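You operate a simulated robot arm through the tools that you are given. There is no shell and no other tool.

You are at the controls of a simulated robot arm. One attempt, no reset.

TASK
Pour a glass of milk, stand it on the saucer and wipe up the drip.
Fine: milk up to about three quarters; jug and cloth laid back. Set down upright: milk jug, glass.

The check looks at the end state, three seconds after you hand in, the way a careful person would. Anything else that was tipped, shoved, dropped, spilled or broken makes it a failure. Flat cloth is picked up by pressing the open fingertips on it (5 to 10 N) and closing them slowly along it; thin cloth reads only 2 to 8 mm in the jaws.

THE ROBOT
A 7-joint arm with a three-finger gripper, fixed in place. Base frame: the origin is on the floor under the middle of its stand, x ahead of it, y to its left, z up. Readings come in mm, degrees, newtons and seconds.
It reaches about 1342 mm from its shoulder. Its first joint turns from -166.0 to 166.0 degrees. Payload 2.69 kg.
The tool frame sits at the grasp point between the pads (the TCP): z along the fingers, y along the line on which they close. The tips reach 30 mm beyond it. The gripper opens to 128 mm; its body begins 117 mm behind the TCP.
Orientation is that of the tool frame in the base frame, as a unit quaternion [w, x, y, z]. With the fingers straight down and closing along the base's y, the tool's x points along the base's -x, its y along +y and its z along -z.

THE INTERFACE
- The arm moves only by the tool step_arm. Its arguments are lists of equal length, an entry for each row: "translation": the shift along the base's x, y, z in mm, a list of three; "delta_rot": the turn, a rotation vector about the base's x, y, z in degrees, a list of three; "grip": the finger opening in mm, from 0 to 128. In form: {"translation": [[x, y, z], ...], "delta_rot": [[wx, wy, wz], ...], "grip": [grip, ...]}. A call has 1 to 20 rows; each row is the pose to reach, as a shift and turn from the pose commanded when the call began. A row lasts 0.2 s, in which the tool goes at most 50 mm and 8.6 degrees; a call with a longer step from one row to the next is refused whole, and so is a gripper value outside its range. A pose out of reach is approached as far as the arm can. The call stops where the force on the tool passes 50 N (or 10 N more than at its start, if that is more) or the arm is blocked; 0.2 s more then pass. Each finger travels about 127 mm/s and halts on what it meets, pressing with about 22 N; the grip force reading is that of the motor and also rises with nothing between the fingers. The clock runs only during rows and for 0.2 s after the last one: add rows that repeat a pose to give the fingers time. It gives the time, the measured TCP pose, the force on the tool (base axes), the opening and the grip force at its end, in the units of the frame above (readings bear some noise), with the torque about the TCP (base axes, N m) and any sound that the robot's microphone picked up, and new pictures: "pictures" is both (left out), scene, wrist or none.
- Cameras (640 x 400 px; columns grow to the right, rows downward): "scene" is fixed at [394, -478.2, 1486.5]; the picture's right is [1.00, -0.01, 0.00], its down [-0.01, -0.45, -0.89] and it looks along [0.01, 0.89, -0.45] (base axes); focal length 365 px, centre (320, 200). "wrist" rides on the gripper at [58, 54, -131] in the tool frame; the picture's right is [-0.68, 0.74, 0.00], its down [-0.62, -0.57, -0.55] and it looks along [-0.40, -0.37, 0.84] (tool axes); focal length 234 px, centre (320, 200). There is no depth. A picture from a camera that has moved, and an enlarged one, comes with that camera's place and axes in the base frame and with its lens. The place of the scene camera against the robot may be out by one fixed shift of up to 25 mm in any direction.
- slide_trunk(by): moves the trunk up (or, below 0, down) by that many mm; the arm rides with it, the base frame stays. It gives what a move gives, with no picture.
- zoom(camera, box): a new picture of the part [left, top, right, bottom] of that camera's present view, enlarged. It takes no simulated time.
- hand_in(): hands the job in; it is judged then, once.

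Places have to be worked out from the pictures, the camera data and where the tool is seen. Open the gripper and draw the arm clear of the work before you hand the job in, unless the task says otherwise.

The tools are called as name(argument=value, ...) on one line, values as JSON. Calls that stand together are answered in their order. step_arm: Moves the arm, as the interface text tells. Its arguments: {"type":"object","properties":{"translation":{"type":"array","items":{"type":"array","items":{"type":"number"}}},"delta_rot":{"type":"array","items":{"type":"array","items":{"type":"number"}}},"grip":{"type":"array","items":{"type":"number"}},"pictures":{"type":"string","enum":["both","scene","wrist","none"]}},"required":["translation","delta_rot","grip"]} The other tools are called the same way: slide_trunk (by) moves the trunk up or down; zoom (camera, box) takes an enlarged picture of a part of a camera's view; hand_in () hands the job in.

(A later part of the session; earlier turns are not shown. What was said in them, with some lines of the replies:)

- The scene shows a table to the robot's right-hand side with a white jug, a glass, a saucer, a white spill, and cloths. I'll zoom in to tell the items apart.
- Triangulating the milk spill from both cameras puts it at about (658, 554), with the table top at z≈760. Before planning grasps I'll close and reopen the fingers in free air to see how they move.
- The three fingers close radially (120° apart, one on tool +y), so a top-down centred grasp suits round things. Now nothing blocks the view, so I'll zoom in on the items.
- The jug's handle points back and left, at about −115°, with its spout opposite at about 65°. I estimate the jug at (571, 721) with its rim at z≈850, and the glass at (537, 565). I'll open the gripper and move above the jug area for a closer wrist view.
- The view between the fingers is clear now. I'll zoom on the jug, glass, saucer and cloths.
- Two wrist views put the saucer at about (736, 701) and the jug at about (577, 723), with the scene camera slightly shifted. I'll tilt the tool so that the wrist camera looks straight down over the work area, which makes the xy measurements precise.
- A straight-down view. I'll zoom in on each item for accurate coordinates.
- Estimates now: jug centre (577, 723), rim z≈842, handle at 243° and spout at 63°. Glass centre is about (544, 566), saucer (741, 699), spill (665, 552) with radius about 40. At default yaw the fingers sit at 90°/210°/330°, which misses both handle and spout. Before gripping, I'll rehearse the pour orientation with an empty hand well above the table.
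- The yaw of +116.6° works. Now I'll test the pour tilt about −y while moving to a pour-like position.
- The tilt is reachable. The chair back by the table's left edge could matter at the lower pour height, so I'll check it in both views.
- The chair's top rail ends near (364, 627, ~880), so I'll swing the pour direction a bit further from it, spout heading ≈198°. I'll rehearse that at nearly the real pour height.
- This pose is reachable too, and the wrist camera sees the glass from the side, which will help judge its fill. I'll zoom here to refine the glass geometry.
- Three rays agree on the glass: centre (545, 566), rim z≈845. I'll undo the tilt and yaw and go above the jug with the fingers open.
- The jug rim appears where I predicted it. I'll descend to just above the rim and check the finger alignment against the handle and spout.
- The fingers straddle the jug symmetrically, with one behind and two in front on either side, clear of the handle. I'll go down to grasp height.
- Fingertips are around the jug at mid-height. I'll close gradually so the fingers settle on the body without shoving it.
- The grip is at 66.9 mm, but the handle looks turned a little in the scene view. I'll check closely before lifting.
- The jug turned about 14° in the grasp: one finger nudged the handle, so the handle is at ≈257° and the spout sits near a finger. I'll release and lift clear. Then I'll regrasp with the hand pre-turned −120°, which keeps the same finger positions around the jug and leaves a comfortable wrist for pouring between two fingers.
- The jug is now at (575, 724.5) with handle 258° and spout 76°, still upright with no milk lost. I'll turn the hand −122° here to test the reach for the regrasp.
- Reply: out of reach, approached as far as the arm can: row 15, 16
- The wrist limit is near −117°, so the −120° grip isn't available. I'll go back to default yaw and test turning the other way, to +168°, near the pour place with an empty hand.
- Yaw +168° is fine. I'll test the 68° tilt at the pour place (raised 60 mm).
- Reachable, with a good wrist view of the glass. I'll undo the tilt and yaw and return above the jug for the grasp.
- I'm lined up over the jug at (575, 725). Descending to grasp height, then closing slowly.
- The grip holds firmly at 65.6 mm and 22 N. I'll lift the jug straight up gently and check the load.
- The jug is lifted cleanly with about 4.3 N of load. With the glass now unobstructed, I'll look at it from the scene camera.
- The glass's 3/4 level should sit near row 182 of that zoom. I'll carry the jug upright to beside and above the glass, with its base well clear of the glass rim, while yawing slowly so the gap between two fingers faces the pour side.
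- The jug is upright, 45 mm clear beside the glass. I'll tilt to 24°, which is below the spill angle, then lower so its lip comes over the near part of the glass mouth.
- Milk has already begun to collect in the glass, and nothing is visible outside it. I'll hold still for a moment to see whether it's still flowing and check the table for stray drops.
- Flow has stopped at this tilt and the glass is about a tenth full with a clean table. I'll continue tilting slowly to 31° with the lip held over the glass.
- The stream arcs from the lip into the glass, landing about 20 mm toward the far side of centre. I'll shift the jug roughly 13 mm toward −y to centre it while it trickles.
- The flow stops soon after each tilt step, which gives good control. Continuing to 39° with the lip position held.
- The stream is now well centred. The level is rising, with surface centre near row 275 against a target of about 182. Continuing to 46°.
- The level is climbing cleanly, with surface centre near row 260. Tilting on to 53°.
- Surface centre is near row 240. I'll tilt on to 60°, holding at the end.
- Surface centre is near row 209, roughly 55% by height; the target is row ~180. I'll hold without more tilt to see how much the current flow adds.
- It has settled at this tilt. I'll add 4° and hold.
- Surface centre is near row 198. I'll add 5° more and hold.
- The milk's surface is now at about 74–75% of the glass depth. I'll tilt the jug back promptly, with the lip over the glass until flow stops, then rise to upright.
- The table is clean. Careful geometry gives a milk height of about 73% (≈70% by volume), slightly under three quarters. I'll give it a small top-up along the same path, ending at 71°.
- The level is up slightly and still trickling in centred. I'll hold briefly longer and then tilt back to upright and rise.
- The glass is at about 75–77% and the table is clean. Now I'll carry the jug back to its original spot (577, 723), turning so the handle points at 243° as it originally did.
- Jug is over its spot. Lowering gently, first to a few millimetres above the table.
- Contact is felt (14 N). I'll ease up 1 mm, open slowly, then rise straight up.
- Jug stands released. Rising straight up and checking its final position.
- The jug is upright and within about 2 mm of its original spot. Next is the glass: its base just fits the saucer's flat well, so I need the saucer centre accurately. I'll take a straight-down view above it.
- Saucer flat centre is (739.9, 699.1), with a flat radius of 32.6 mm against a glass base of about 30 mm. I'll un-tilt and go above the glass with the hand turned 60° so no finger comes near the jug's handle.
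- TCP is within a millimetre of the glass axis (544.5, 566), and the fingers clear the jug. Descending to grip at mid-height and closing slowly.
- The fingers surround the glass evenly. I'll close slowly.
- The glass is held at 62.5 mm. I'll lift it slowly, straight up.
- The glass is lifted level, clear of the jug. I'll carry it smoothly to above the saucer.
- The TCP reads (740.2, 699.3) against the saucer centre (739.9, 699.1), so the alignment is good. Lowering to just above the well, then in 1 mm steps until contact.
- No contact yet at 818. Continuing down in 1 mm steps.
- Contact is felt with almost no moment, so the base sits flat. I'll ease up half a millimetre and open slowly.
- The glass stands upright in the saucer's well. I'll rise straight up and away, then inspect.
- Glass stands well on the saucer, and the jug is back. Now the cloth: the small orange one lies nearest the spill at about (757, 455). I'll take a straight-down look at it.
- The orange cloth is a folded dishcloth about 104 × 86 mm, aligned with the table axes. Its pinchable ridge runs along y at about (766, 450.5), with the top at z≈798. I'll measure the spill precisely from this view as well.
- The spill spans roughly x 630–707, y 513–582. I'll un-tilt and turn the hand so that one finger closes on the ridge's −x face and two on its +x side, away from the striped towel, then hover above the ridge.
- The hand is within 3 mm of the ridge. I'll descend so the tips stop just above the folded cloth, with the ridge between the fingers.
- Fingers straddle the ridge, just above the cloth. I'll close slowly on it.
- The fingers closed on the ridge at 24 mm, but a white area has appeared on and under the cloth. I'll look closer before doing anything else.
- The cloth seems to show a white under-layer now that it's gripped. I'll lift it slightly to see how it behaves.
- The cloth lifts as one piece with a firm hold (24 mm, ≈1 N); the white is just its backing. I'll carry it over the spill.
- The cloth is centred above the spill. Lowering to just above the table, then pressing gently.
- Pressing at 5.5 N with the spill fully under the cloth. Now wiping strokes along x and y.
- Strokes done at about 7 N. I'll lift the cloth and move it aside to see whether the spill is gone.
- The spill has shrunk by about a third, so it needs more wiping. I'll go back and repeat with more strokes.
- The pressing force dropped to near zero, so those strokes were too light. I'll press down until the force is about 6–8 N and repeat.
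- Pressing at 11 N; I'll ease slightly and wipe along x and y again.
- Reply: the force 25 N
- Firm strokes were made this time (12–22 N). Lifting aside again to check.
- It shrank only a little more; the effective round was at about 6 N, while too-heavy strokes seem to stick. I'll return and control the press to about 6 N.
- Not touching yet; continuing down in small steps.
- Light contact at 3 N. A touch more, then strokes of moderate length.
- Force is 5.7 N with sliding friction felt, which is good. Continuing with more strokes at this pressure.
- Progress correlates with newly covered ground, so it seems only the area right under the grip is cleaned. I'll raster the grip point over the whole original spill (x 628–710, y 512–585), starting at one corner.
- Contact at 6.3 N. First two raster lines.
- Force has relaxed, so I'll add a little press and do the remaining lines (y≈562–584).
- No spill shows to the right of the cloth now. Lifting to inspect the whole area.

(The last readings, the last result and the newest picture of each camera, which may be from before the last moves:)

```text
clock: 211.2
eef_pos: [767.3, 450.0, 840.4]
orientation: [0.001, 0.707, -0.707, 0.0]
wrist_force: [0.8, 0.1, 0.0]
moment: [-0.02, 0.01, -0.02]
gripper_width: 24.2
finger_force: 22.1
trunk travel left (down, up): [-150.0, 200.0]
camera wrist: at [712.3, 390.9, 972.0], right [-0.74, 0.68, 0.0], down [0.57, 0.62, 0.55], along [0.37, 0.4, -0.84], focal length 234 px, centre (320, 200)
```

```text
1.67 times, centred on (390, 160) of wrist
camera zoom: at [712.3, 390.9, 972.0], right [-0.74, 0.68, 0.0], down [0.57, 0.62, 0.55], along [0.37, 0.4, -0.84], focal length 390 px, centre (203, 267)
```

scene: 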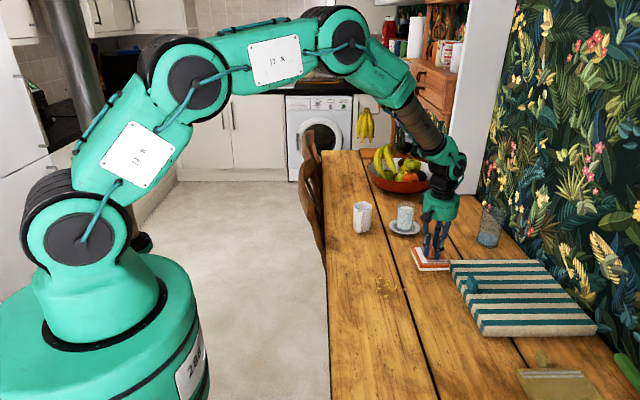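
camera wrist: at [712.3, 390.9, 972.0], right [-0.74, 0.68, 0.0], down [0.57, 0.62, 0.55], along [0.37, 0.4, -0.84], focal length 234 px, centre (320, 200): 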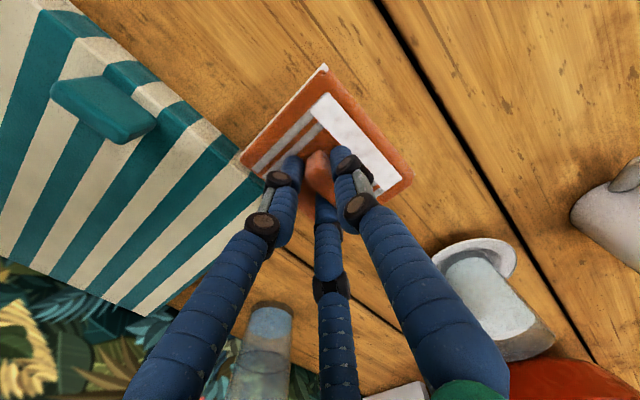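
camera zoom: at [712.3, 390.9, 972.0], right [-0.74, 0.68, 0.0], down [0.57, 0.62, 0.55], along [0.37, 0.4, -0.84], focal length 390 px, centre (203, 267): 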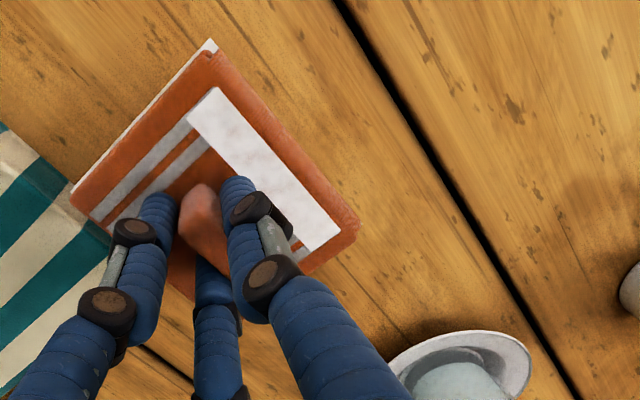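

The spill is completely wiped up. The saucer seems to have shifted about 4 mm, and I'll check that after laying the cloth back. The cloth centre is about (−5, +5) mm off the TCP, so I'll lower it with that correction onto its original place (767, 451).

step_arm(translation=[[4, -2, 0], [4, -2, -10], [4, -2, -20], [4, -2, -30], [4, -2, -36], [4, -2, -39], [4, -2, -39]], delta_rot=[[0, 0, 0], [0, 0, 0], [0, 0, 0], [0, 0, 0], [0, 0, 0], [0, 0, 0], [0, 0, 0]], grip=[0, 0, 0, 0, 0, 0, 0], pictures="both")

zoom(camera="scene", box=[400, 245, 480, 295])

zoom(camera="scene", box=[365, 180, 445, 250])

```text
clock: 212.8
eef_pos: [770.1, 449.5, 802.2]
orientation: [-0.001, -0.707, 0.707, -0.001]
wrist_force: [0.1, 0.7, -0.3]
moment: [-0.02, 0.0, 0.0]
gripper_width: 24.0
finger_force: 21.9
trunk travel left (down, up): [-150.0, 200.0]
camera wrist: at [716.6, 390.0, 933.9], right [-0.74, 0.68, 0.0], down [0.57, 0.62, 0.55], along [0.37, 0.4, -0.84], focal length 234 px, centre (320, 200)
```

scene: 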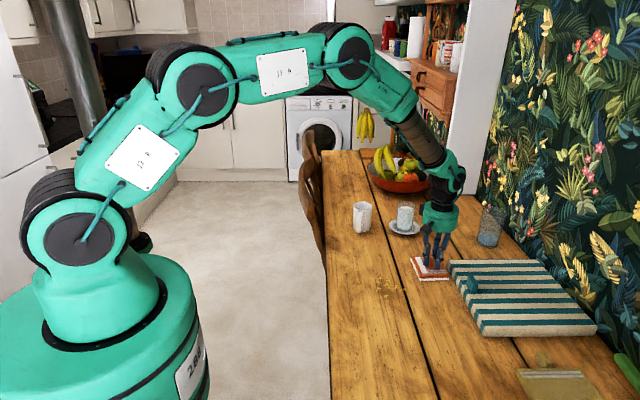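
wrist: 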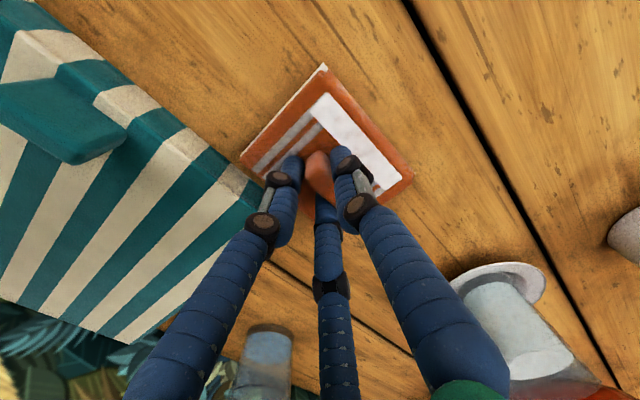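

```text
8.00 times, centred on (440, 270) of scene
camera zoom: at [394.0, -478.2, 1486.5], right [1.0, -0.01, 0.0], down [-0.01, -0.45, -0.89], along [0.01, 0.89, -0.45], focal length 2923 px, centre (-640, -360)
```

zoom: 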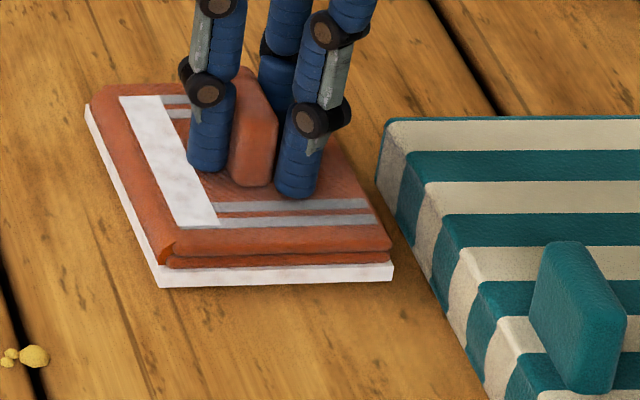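

```text
5.71 times, centred on (405, 215) of scene
camera zoom: at [394.0, -478.2, 1486.5], right [1.0, -0.01, 0.0], down [-0.01, -0.45, -0.89], along [0.01, 0.89, -0.45], focal length 2088 px, centre (-166, 114)
```

zoom: 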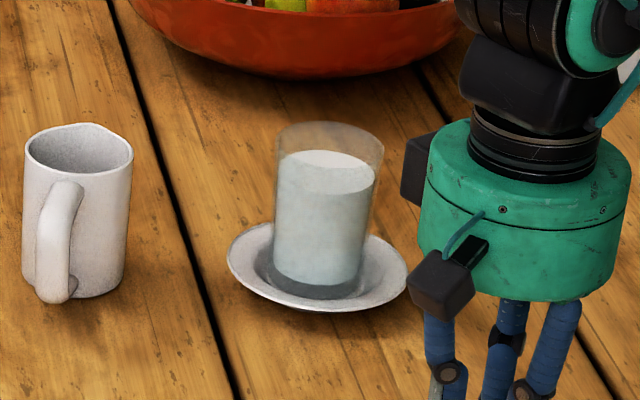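

The cloth's outline is about 3 mm off its original in x and y. I'll adjust by (+3, −3), lower to light contact, then open.

step_arm(translation=[[1.5, -1.5, 0], [3, -3, 0], [3, -3, -0.7], [3, -3, -1.4], [3, -3, -1.4]], delta_rot=[[0, 0, 0], [0, 0, 0], [0, 0, 0], [0, 0, 0], [0, 0, 0]], grip=[0, 0, 0, 0, 0], pictures="none")

```text
clock: 214.0
eef_pos: [772.4, 447.2, 801.1]
orientation: [0.0, 0.707, -0.707, 0.0]
wrist_force: [0.1, 0.3, 0.2]
moment: [0.02, 0.02, 0.02]
gripper_width: 23.9
finger_force: 21.9
trunk travel left (down, up): [-150.0, 200.0]
```

step_arm(translation=[[0, 0, -0.7], [0, 0, -1.4], [0, 0, -1.4]], delta_rot=[[0, 0, 0], [0, 0, 0], [0, 0, 0]], grip=[0, 0, 0], pictures="scene")

zoom(camera="scene", box=[400, 245, 480, 295])

```text
clock: 214.8
eef_pos: [772.0, 446.2, 799.2]
orientation: [0.0, 0.707, -0.707, 0.0]
wrist_force: [1.1, -0.5, 4.1]
moment: [-0.08, 0.1, 0.03]
gripper_width: 24.1
finger_force: 21.6
trunk travel left (down, up): [-150.0, 200.0]
```

scene: 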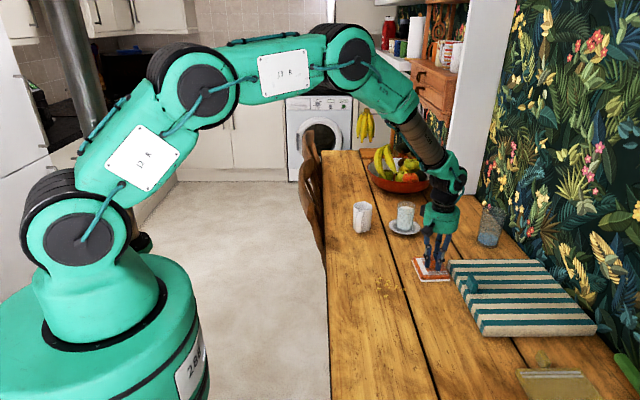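

```text
8.00 times, centred on (440, 270) of scene
camera zoom: at [394.0, -478.2, 1486.5], right [1.0, -0.01, 0.0], down [-0.01, -0.45, -0.89], along [0.01, 0.89, -0.45], focal length 2923 px, centre (-640, -360)
```

zoom: 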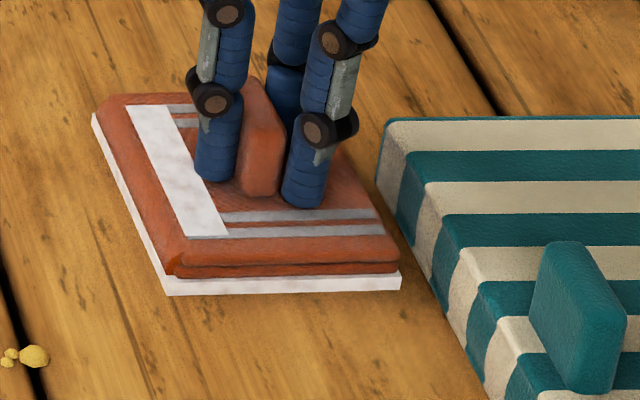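

Contact felt (4 N) and the outline matches the original within a few mm. Opening the fingers slowly.

step_arm(translation=[[0, 1, 0.4], [0, 2, 0.4], [0, 2, 0.4], [0, 2, 0.4], [0, 2, 0.4], [0, 2, 0.4], [0, 2, 0.4], [0, 2, 0.4]], delta_rot=[[0, 0, 0], [0, 0, 0], [0, 0, 0], [0, 0, 0], [0, 0, 0], [0, 0, 0], [0, 0, 0], [0, 0, 0]], grip=[0, 0, 24, 30, 40, 52, 64, 72], pictures="both")

zoom(camera="scene", box=[400, 245, 480, 295])

zoom(camera="wrist", box=[220, 60, 420, 240])

```text
clock: 216.6
eef_pos: [773.5, 447.1, 800.7]
orientation: [0.0, 0.707, -0.707, 0.0]
wrist_force: [0.9, -1.0, 0.1]
moment: [-0.02, -0.02, 0.02]
gripper_width: 72.1
finger_force: 0.0
trunk travel left (down, up): [-150.0, 200.0]
camera wrist: at [718.8, 388.5, 931.6], right [-0.74, 0.68, 0.0], down [0.57, 0.62, 0.55], along [0.37, 0.4, -0.84], focal length 234 px, centre (320, 200)
```

scene: 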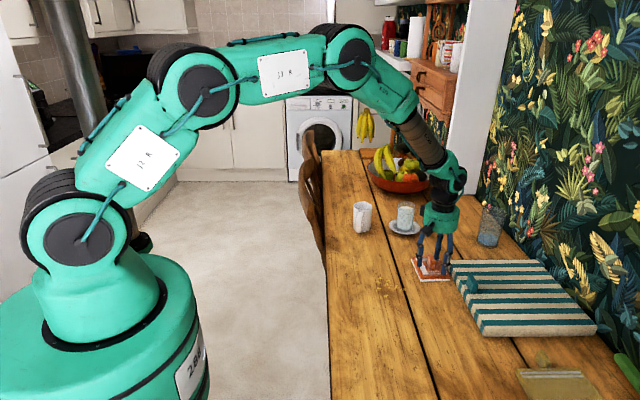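
wrist: 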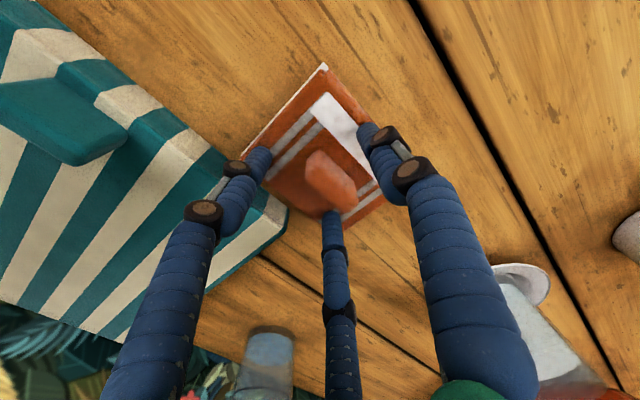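

```text
8.00 times, centred on (440, 270) of scene
camera zoom: at [394.0, -478.2, 1486.5], right [1.0, -0.01, 0.0], down [-0.01, -0.45, -0.89], along [0.01, 0.89, -0.45], focal length 2923 px, centre (-640, -360)
```

zoom: 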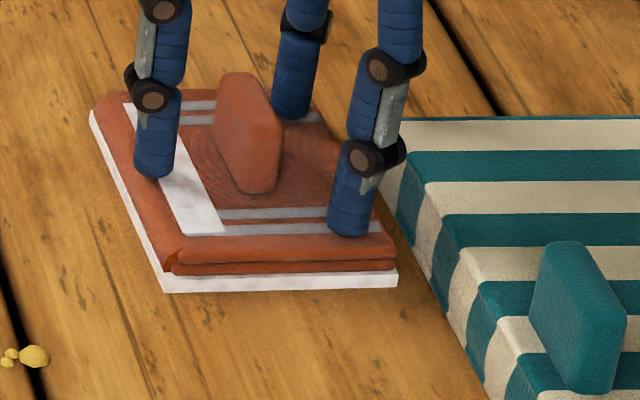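

```text
2.22 times, centred on (320, 150) of wrist
camera zoom: at [718.8, 388.5, 931.6], right [-0.74, 0.68, 0.0], down [0.57, 0.62, 0.55], along [0.37, 0.4, -0.84], focal length 520 px, centre (320, 311)
```

zoom: 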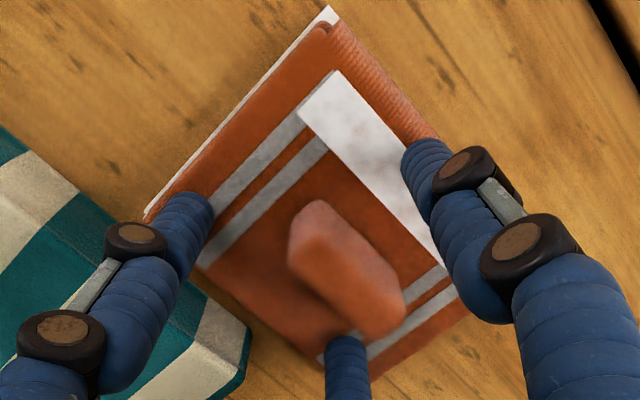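

The cloth is released in its original place. I'll rise straight up and look over the whole table.

step_arm(translation=[[0, 0, 10], [0, 0, 30], [0, 0, 60], [0, 0, 100], [0, 0, 140], [0, 0, 180], [0, 0, 220], [0, 0, 250], [0, 0, 250]], delta_rot=[[0, 0, 0], [0, 0, 0], [0, 0, 0], [0, 0, 0], [0, 0, 0], [0, 0, 0], [0, 0, 0], [0, 0, 0], [0, 0, 0]], grip=[72, 72, 72, 72, 80, 100, 120, 128, 128], pictures="both")

zoom(camera="scene", box=[330, 180, 490, 300])

zoom(camera="scene", box=[400, 245, 480, 295])

zoom(camera="scene", box=[365, 180, 445, 250])

```text
clock: 218.6
eef_pos: [771.6, 447.7, 1049.9]
orientation: [0.0, -0.707, 0.707, 0.0]
wrist_force: [-0.1, 0.4, 1.1]
moment: [0.0, -0.04, 0.01]
gripper_width: 128.2
finger_force: 0.1
trunk travel left (down, up): [-150.0, 200.0]
camera wrist: at [719.5, 388.3, 1182.4], right [-0.74, 0.68, 0.0], down [0.57, 0.62, 0.55], along [0.37, 0.4, -0.84], focal length 234 px, centre (320, 200)
```

scene: 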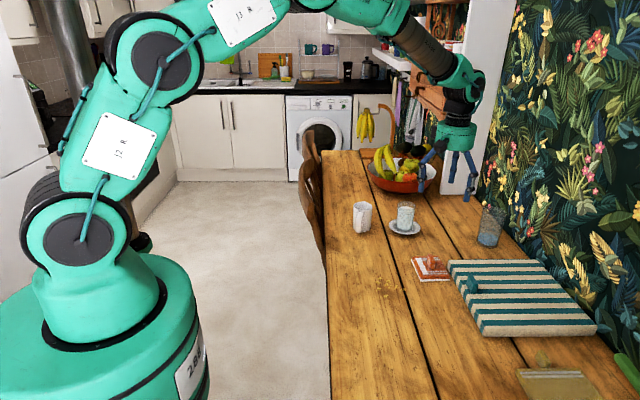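
wrist: 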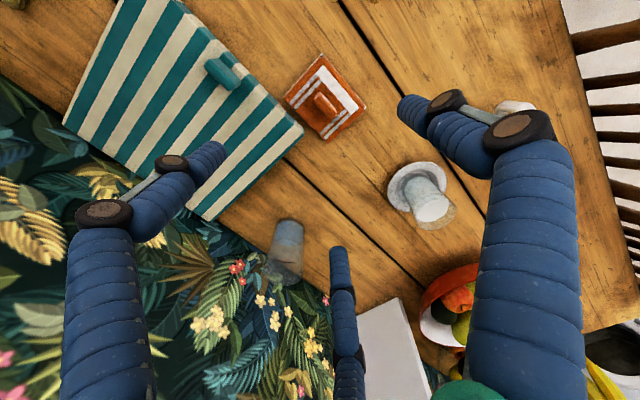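

```text
3.33 times, centred on (410, 240) of scene
camera zoom: at [394.0, -478.2, 1486.5], right [1.0, -0.01, 0.0], down [-0.01, -0.45, -0.89], along [0.01, 0.89, -0.45], focal length 1218 px, centre (20, 67)
```

zoom: 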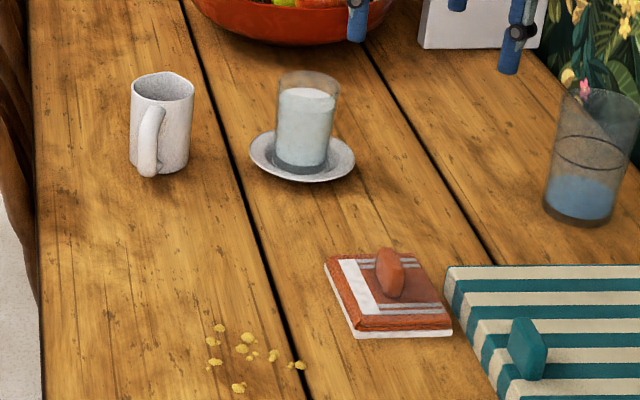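

```text
8.00 times, centred on (440, 270) of scene
camera zoom: at [394.0, -478.2, 1486.5], right [1.0, -0.01, 0.0], down [-0.01, -0.45, -0.89], along [0.01, 0.89, -0.45], focal length 2923 px, centre (-640, -360)
```

zoom: 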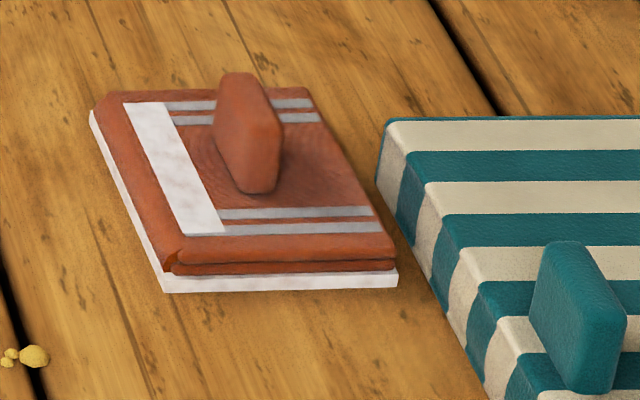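

```text
5.71 times, centred on (405, 215) of scene
camera zoom: at [394.0, -478.2, 1486.5], right [1.0, -0.01, 0.0], down [-0.01, -0.45, -0.89], along [0.01, 0.89, -0.45], focal length 2088 px, centre (-166, 114)
```

zoom: 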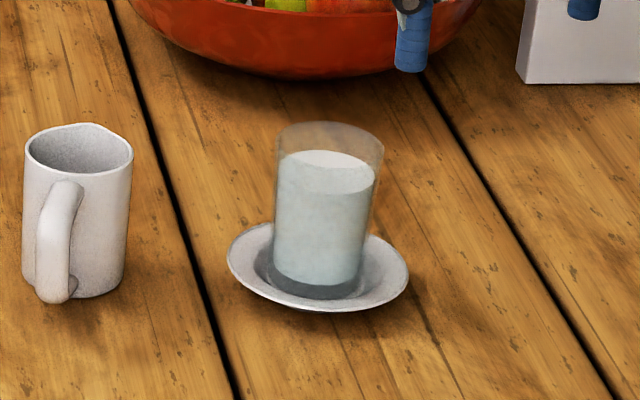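

The table is clean, the glass stands centred on the saucer, and the jug and cloth are back. I'll take a last close look at the wiped area, then draw the arm clear.

zoom(camera="scene", box=[360, 225, 440, 275])

step_arm(translation=[[0, 0, 40], [-30, 10, 80], [-70, 20, 110], [-115, 30, 125], [-160, 40, 125], [-205, 50, 125], [-250, 60, 125], [-295, 70, 125], [-340, 80, 125], [-385, 85, 125], [-430, 90, 125], [-470, 93, 125], [-490, 93, 125], [-490, 93, 125]], delta_rot=[[0, 0, 0], [0, 0, -7], [0, 0, -14], [0, 0, -21], [0, 0, -28], [0, 0, -35], [0, 0, -42], [0, 0, -49], [0, 0, -56], [0, 0, -63], [0, 0, -70], [0, 0, -77], [0, 0, -84], [0, 0, -90]], grip=[128, 128, 128, 128, 128, 128, 128, 128, 128, 128, 128, 128, 128, 128], pictures="both")

zoom(camera="wrist", box=[340, 100, 540, 300])

zoom(camera="scene", box=[320, 170, 640, 400])

```text
8.00 times, centred on (400, 250) of scene
camera zoom: at [394.0, -478.2, 1486.5], right [1.0, -0.01, 0.0], down [-0.01, -0.45, -0.89], along [0.01, 0.89, -0.45], focal length 2923 px, centre (-320, -200)
```

zoom: 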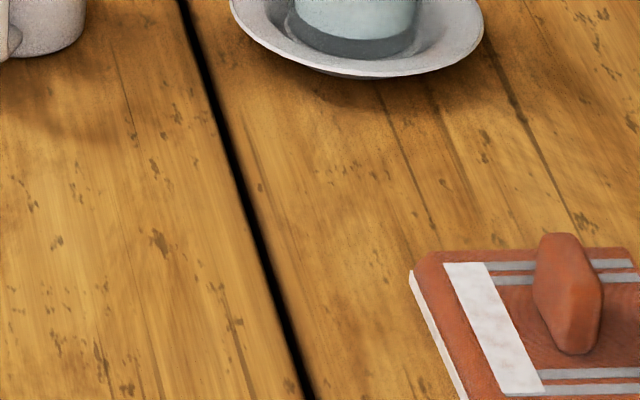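

```text
refused: row 2 steps farther than a row can; nothing moved
```

```text
2.00 times, centred on (440, 200) of wrist
camera zoom: at [719.5, 388.3, 1182.4], right [-0.74, 0.68, 0.0], down [0.57, 0.62, 0.55], along [0.37, 0.4, -0.84], focal length 468 px, centre (80, 200)
```

zoom: 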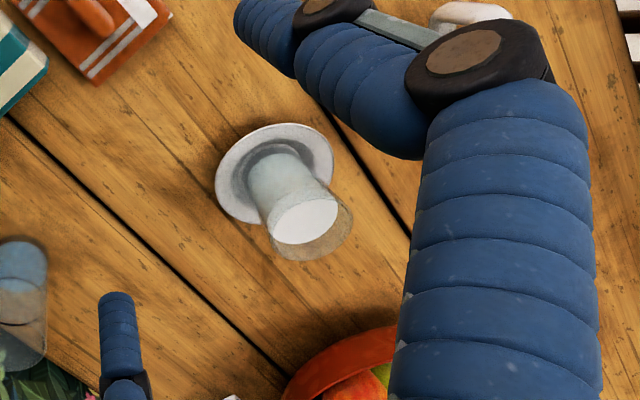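

```text
1.74 times, centred on (480, 285) of scene
camera zoom: at [394.0, -478.2, 1486.5], right [1.0, -0.01, 0.0], down [-0.01, -0.45, -0.89], along [0.01, 0.89, -0.45], focal length 635 px, centre (42, 52)
```

zoom: 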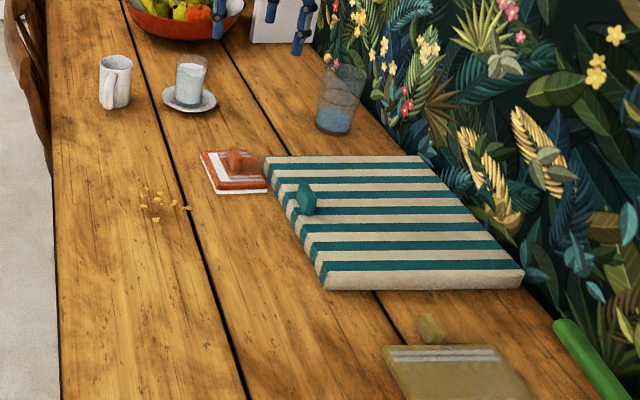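

The wiped area is spotless. One row of the retreat was too long, so I'll resend it with smaller steps.

step_arm(translation=[[0, 0, 40], [-20, 5, 75], [-55, 12, 100], [-95, 20, 115], [-138, 30, 120], [-182, 40, 120], [-226, 50, 120], [-270, 60, 120], [-314, 70, 120], [-358, 78, 120], [-402, 85, 120], [-446, 90, 120], [-480, 93, 120], [-480, 93, 120]], delta_rot=[[0, 0, 0], [0, 0, -7], [0, 0, -14], [0, 0, -21], [0, 0, -28], [0, 0, -35], [0, 0, -42], [0, 0, -49], [0, 0, -56], [0, 0, -63], [0, 0, -70], [0, 0, -77], [0, 0, -84], [0, 0, -90]], grip=[128, 128, 128, 128, 128, 128, 128, 128, 128, 128, 128, 128, 128, 128], pictures="both")

zoom(camera="scene", box=[320, 170, 480, 290])

zoom(camera="wrist", box=[320, 80, 560, 280])

```text
clock: 221.6
eef_pos: [291.6, 539.5, 1170.8]
orientation: [0.001, 0.0, 1.0, 0.001]
wrist_force: [-0.9, -0.1, 0.0]
moment: [0.02, -0.02, 0.02]
gripper_width: 127.6
finger_force: 0.1
trunk travel left (down, up): [-150.0, 200.0]
camera wrist: at [233.0, 593.4, 1302.5], right [0.68, 0.74, 0.0], down [0.61, -0.57, 0.55], along [0.4, -0.37, -0.84], focal length 234 px, centre (320, 200)
```

scene: 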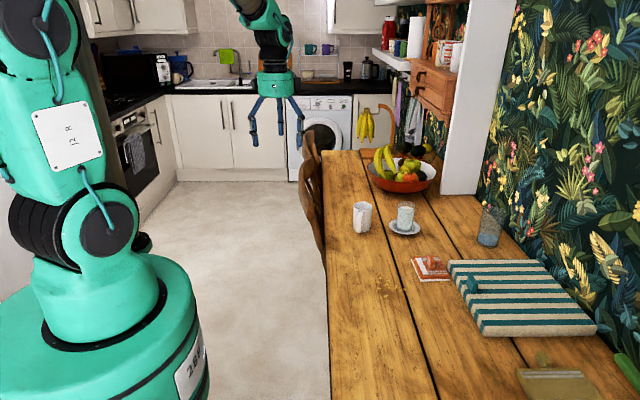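
wrist: 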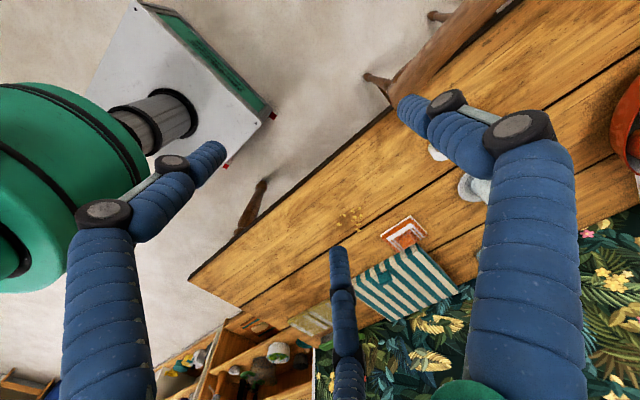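

```text
3.33 times, centred on (400, 230) of scene
camera zoom: at [394.0, -478.2, 1486.5], right [1.0, -0.01, 0.0], down [-0.01, -0.45, -0.89], along [0.01, 0.89, -0.45], focal length 1218 px, centre (53, 100)
```

zoom: 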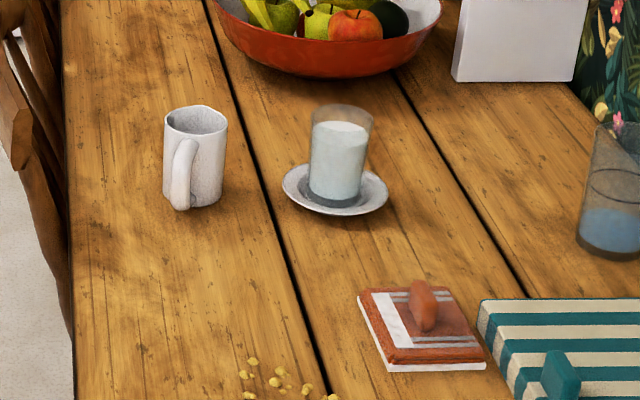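

```text
2.00 times, centred on (440, 180) of wrist
camera zoom: at [233.0, 593.4, 1302.5], right [0.68, 0.74, 0.0], down [0.61, -0.57, 0.55], along [0.4, -0.37, -0.84], focal length 468 px, centre (80, 240)
```

zoom: 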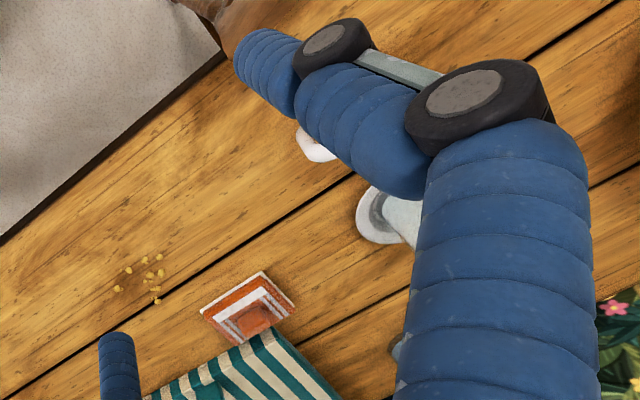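

The arm is clear with its gripper open. The glass is about three quarters full and upright on the saucer, the spill is gone, and the jug and cloth are back in their places. Handing in.

hand_in()

```text
The job is handed in.
```

The job is handed in. The glass is about three quarters full and stands upright in the saucer's well. The milk spill is wiped up, with nothing left on the table in the last pictures.

- **Jug:** it is back upright within about 2 mm of its original spot. It turned about 14° in my first grip, and I turned it back roughly to its original angle when I set it down. It now looks nearly empty.
- **Cloth:** I wiped with the orange one and laid it back within a few millimetres of where it was. A white backing appeared on and under it when I gripped it, and it still shows.
- **Saucer:** the cloth probably nudged it while I was wiping near it. The saucer and glass shifted together by about 4 to 6 mm. The glass stayed upright and centred and no milk spilled, so I left it there rather than risk tipping the glass.

The gripper is open and the arm is drawn back clear of the table.
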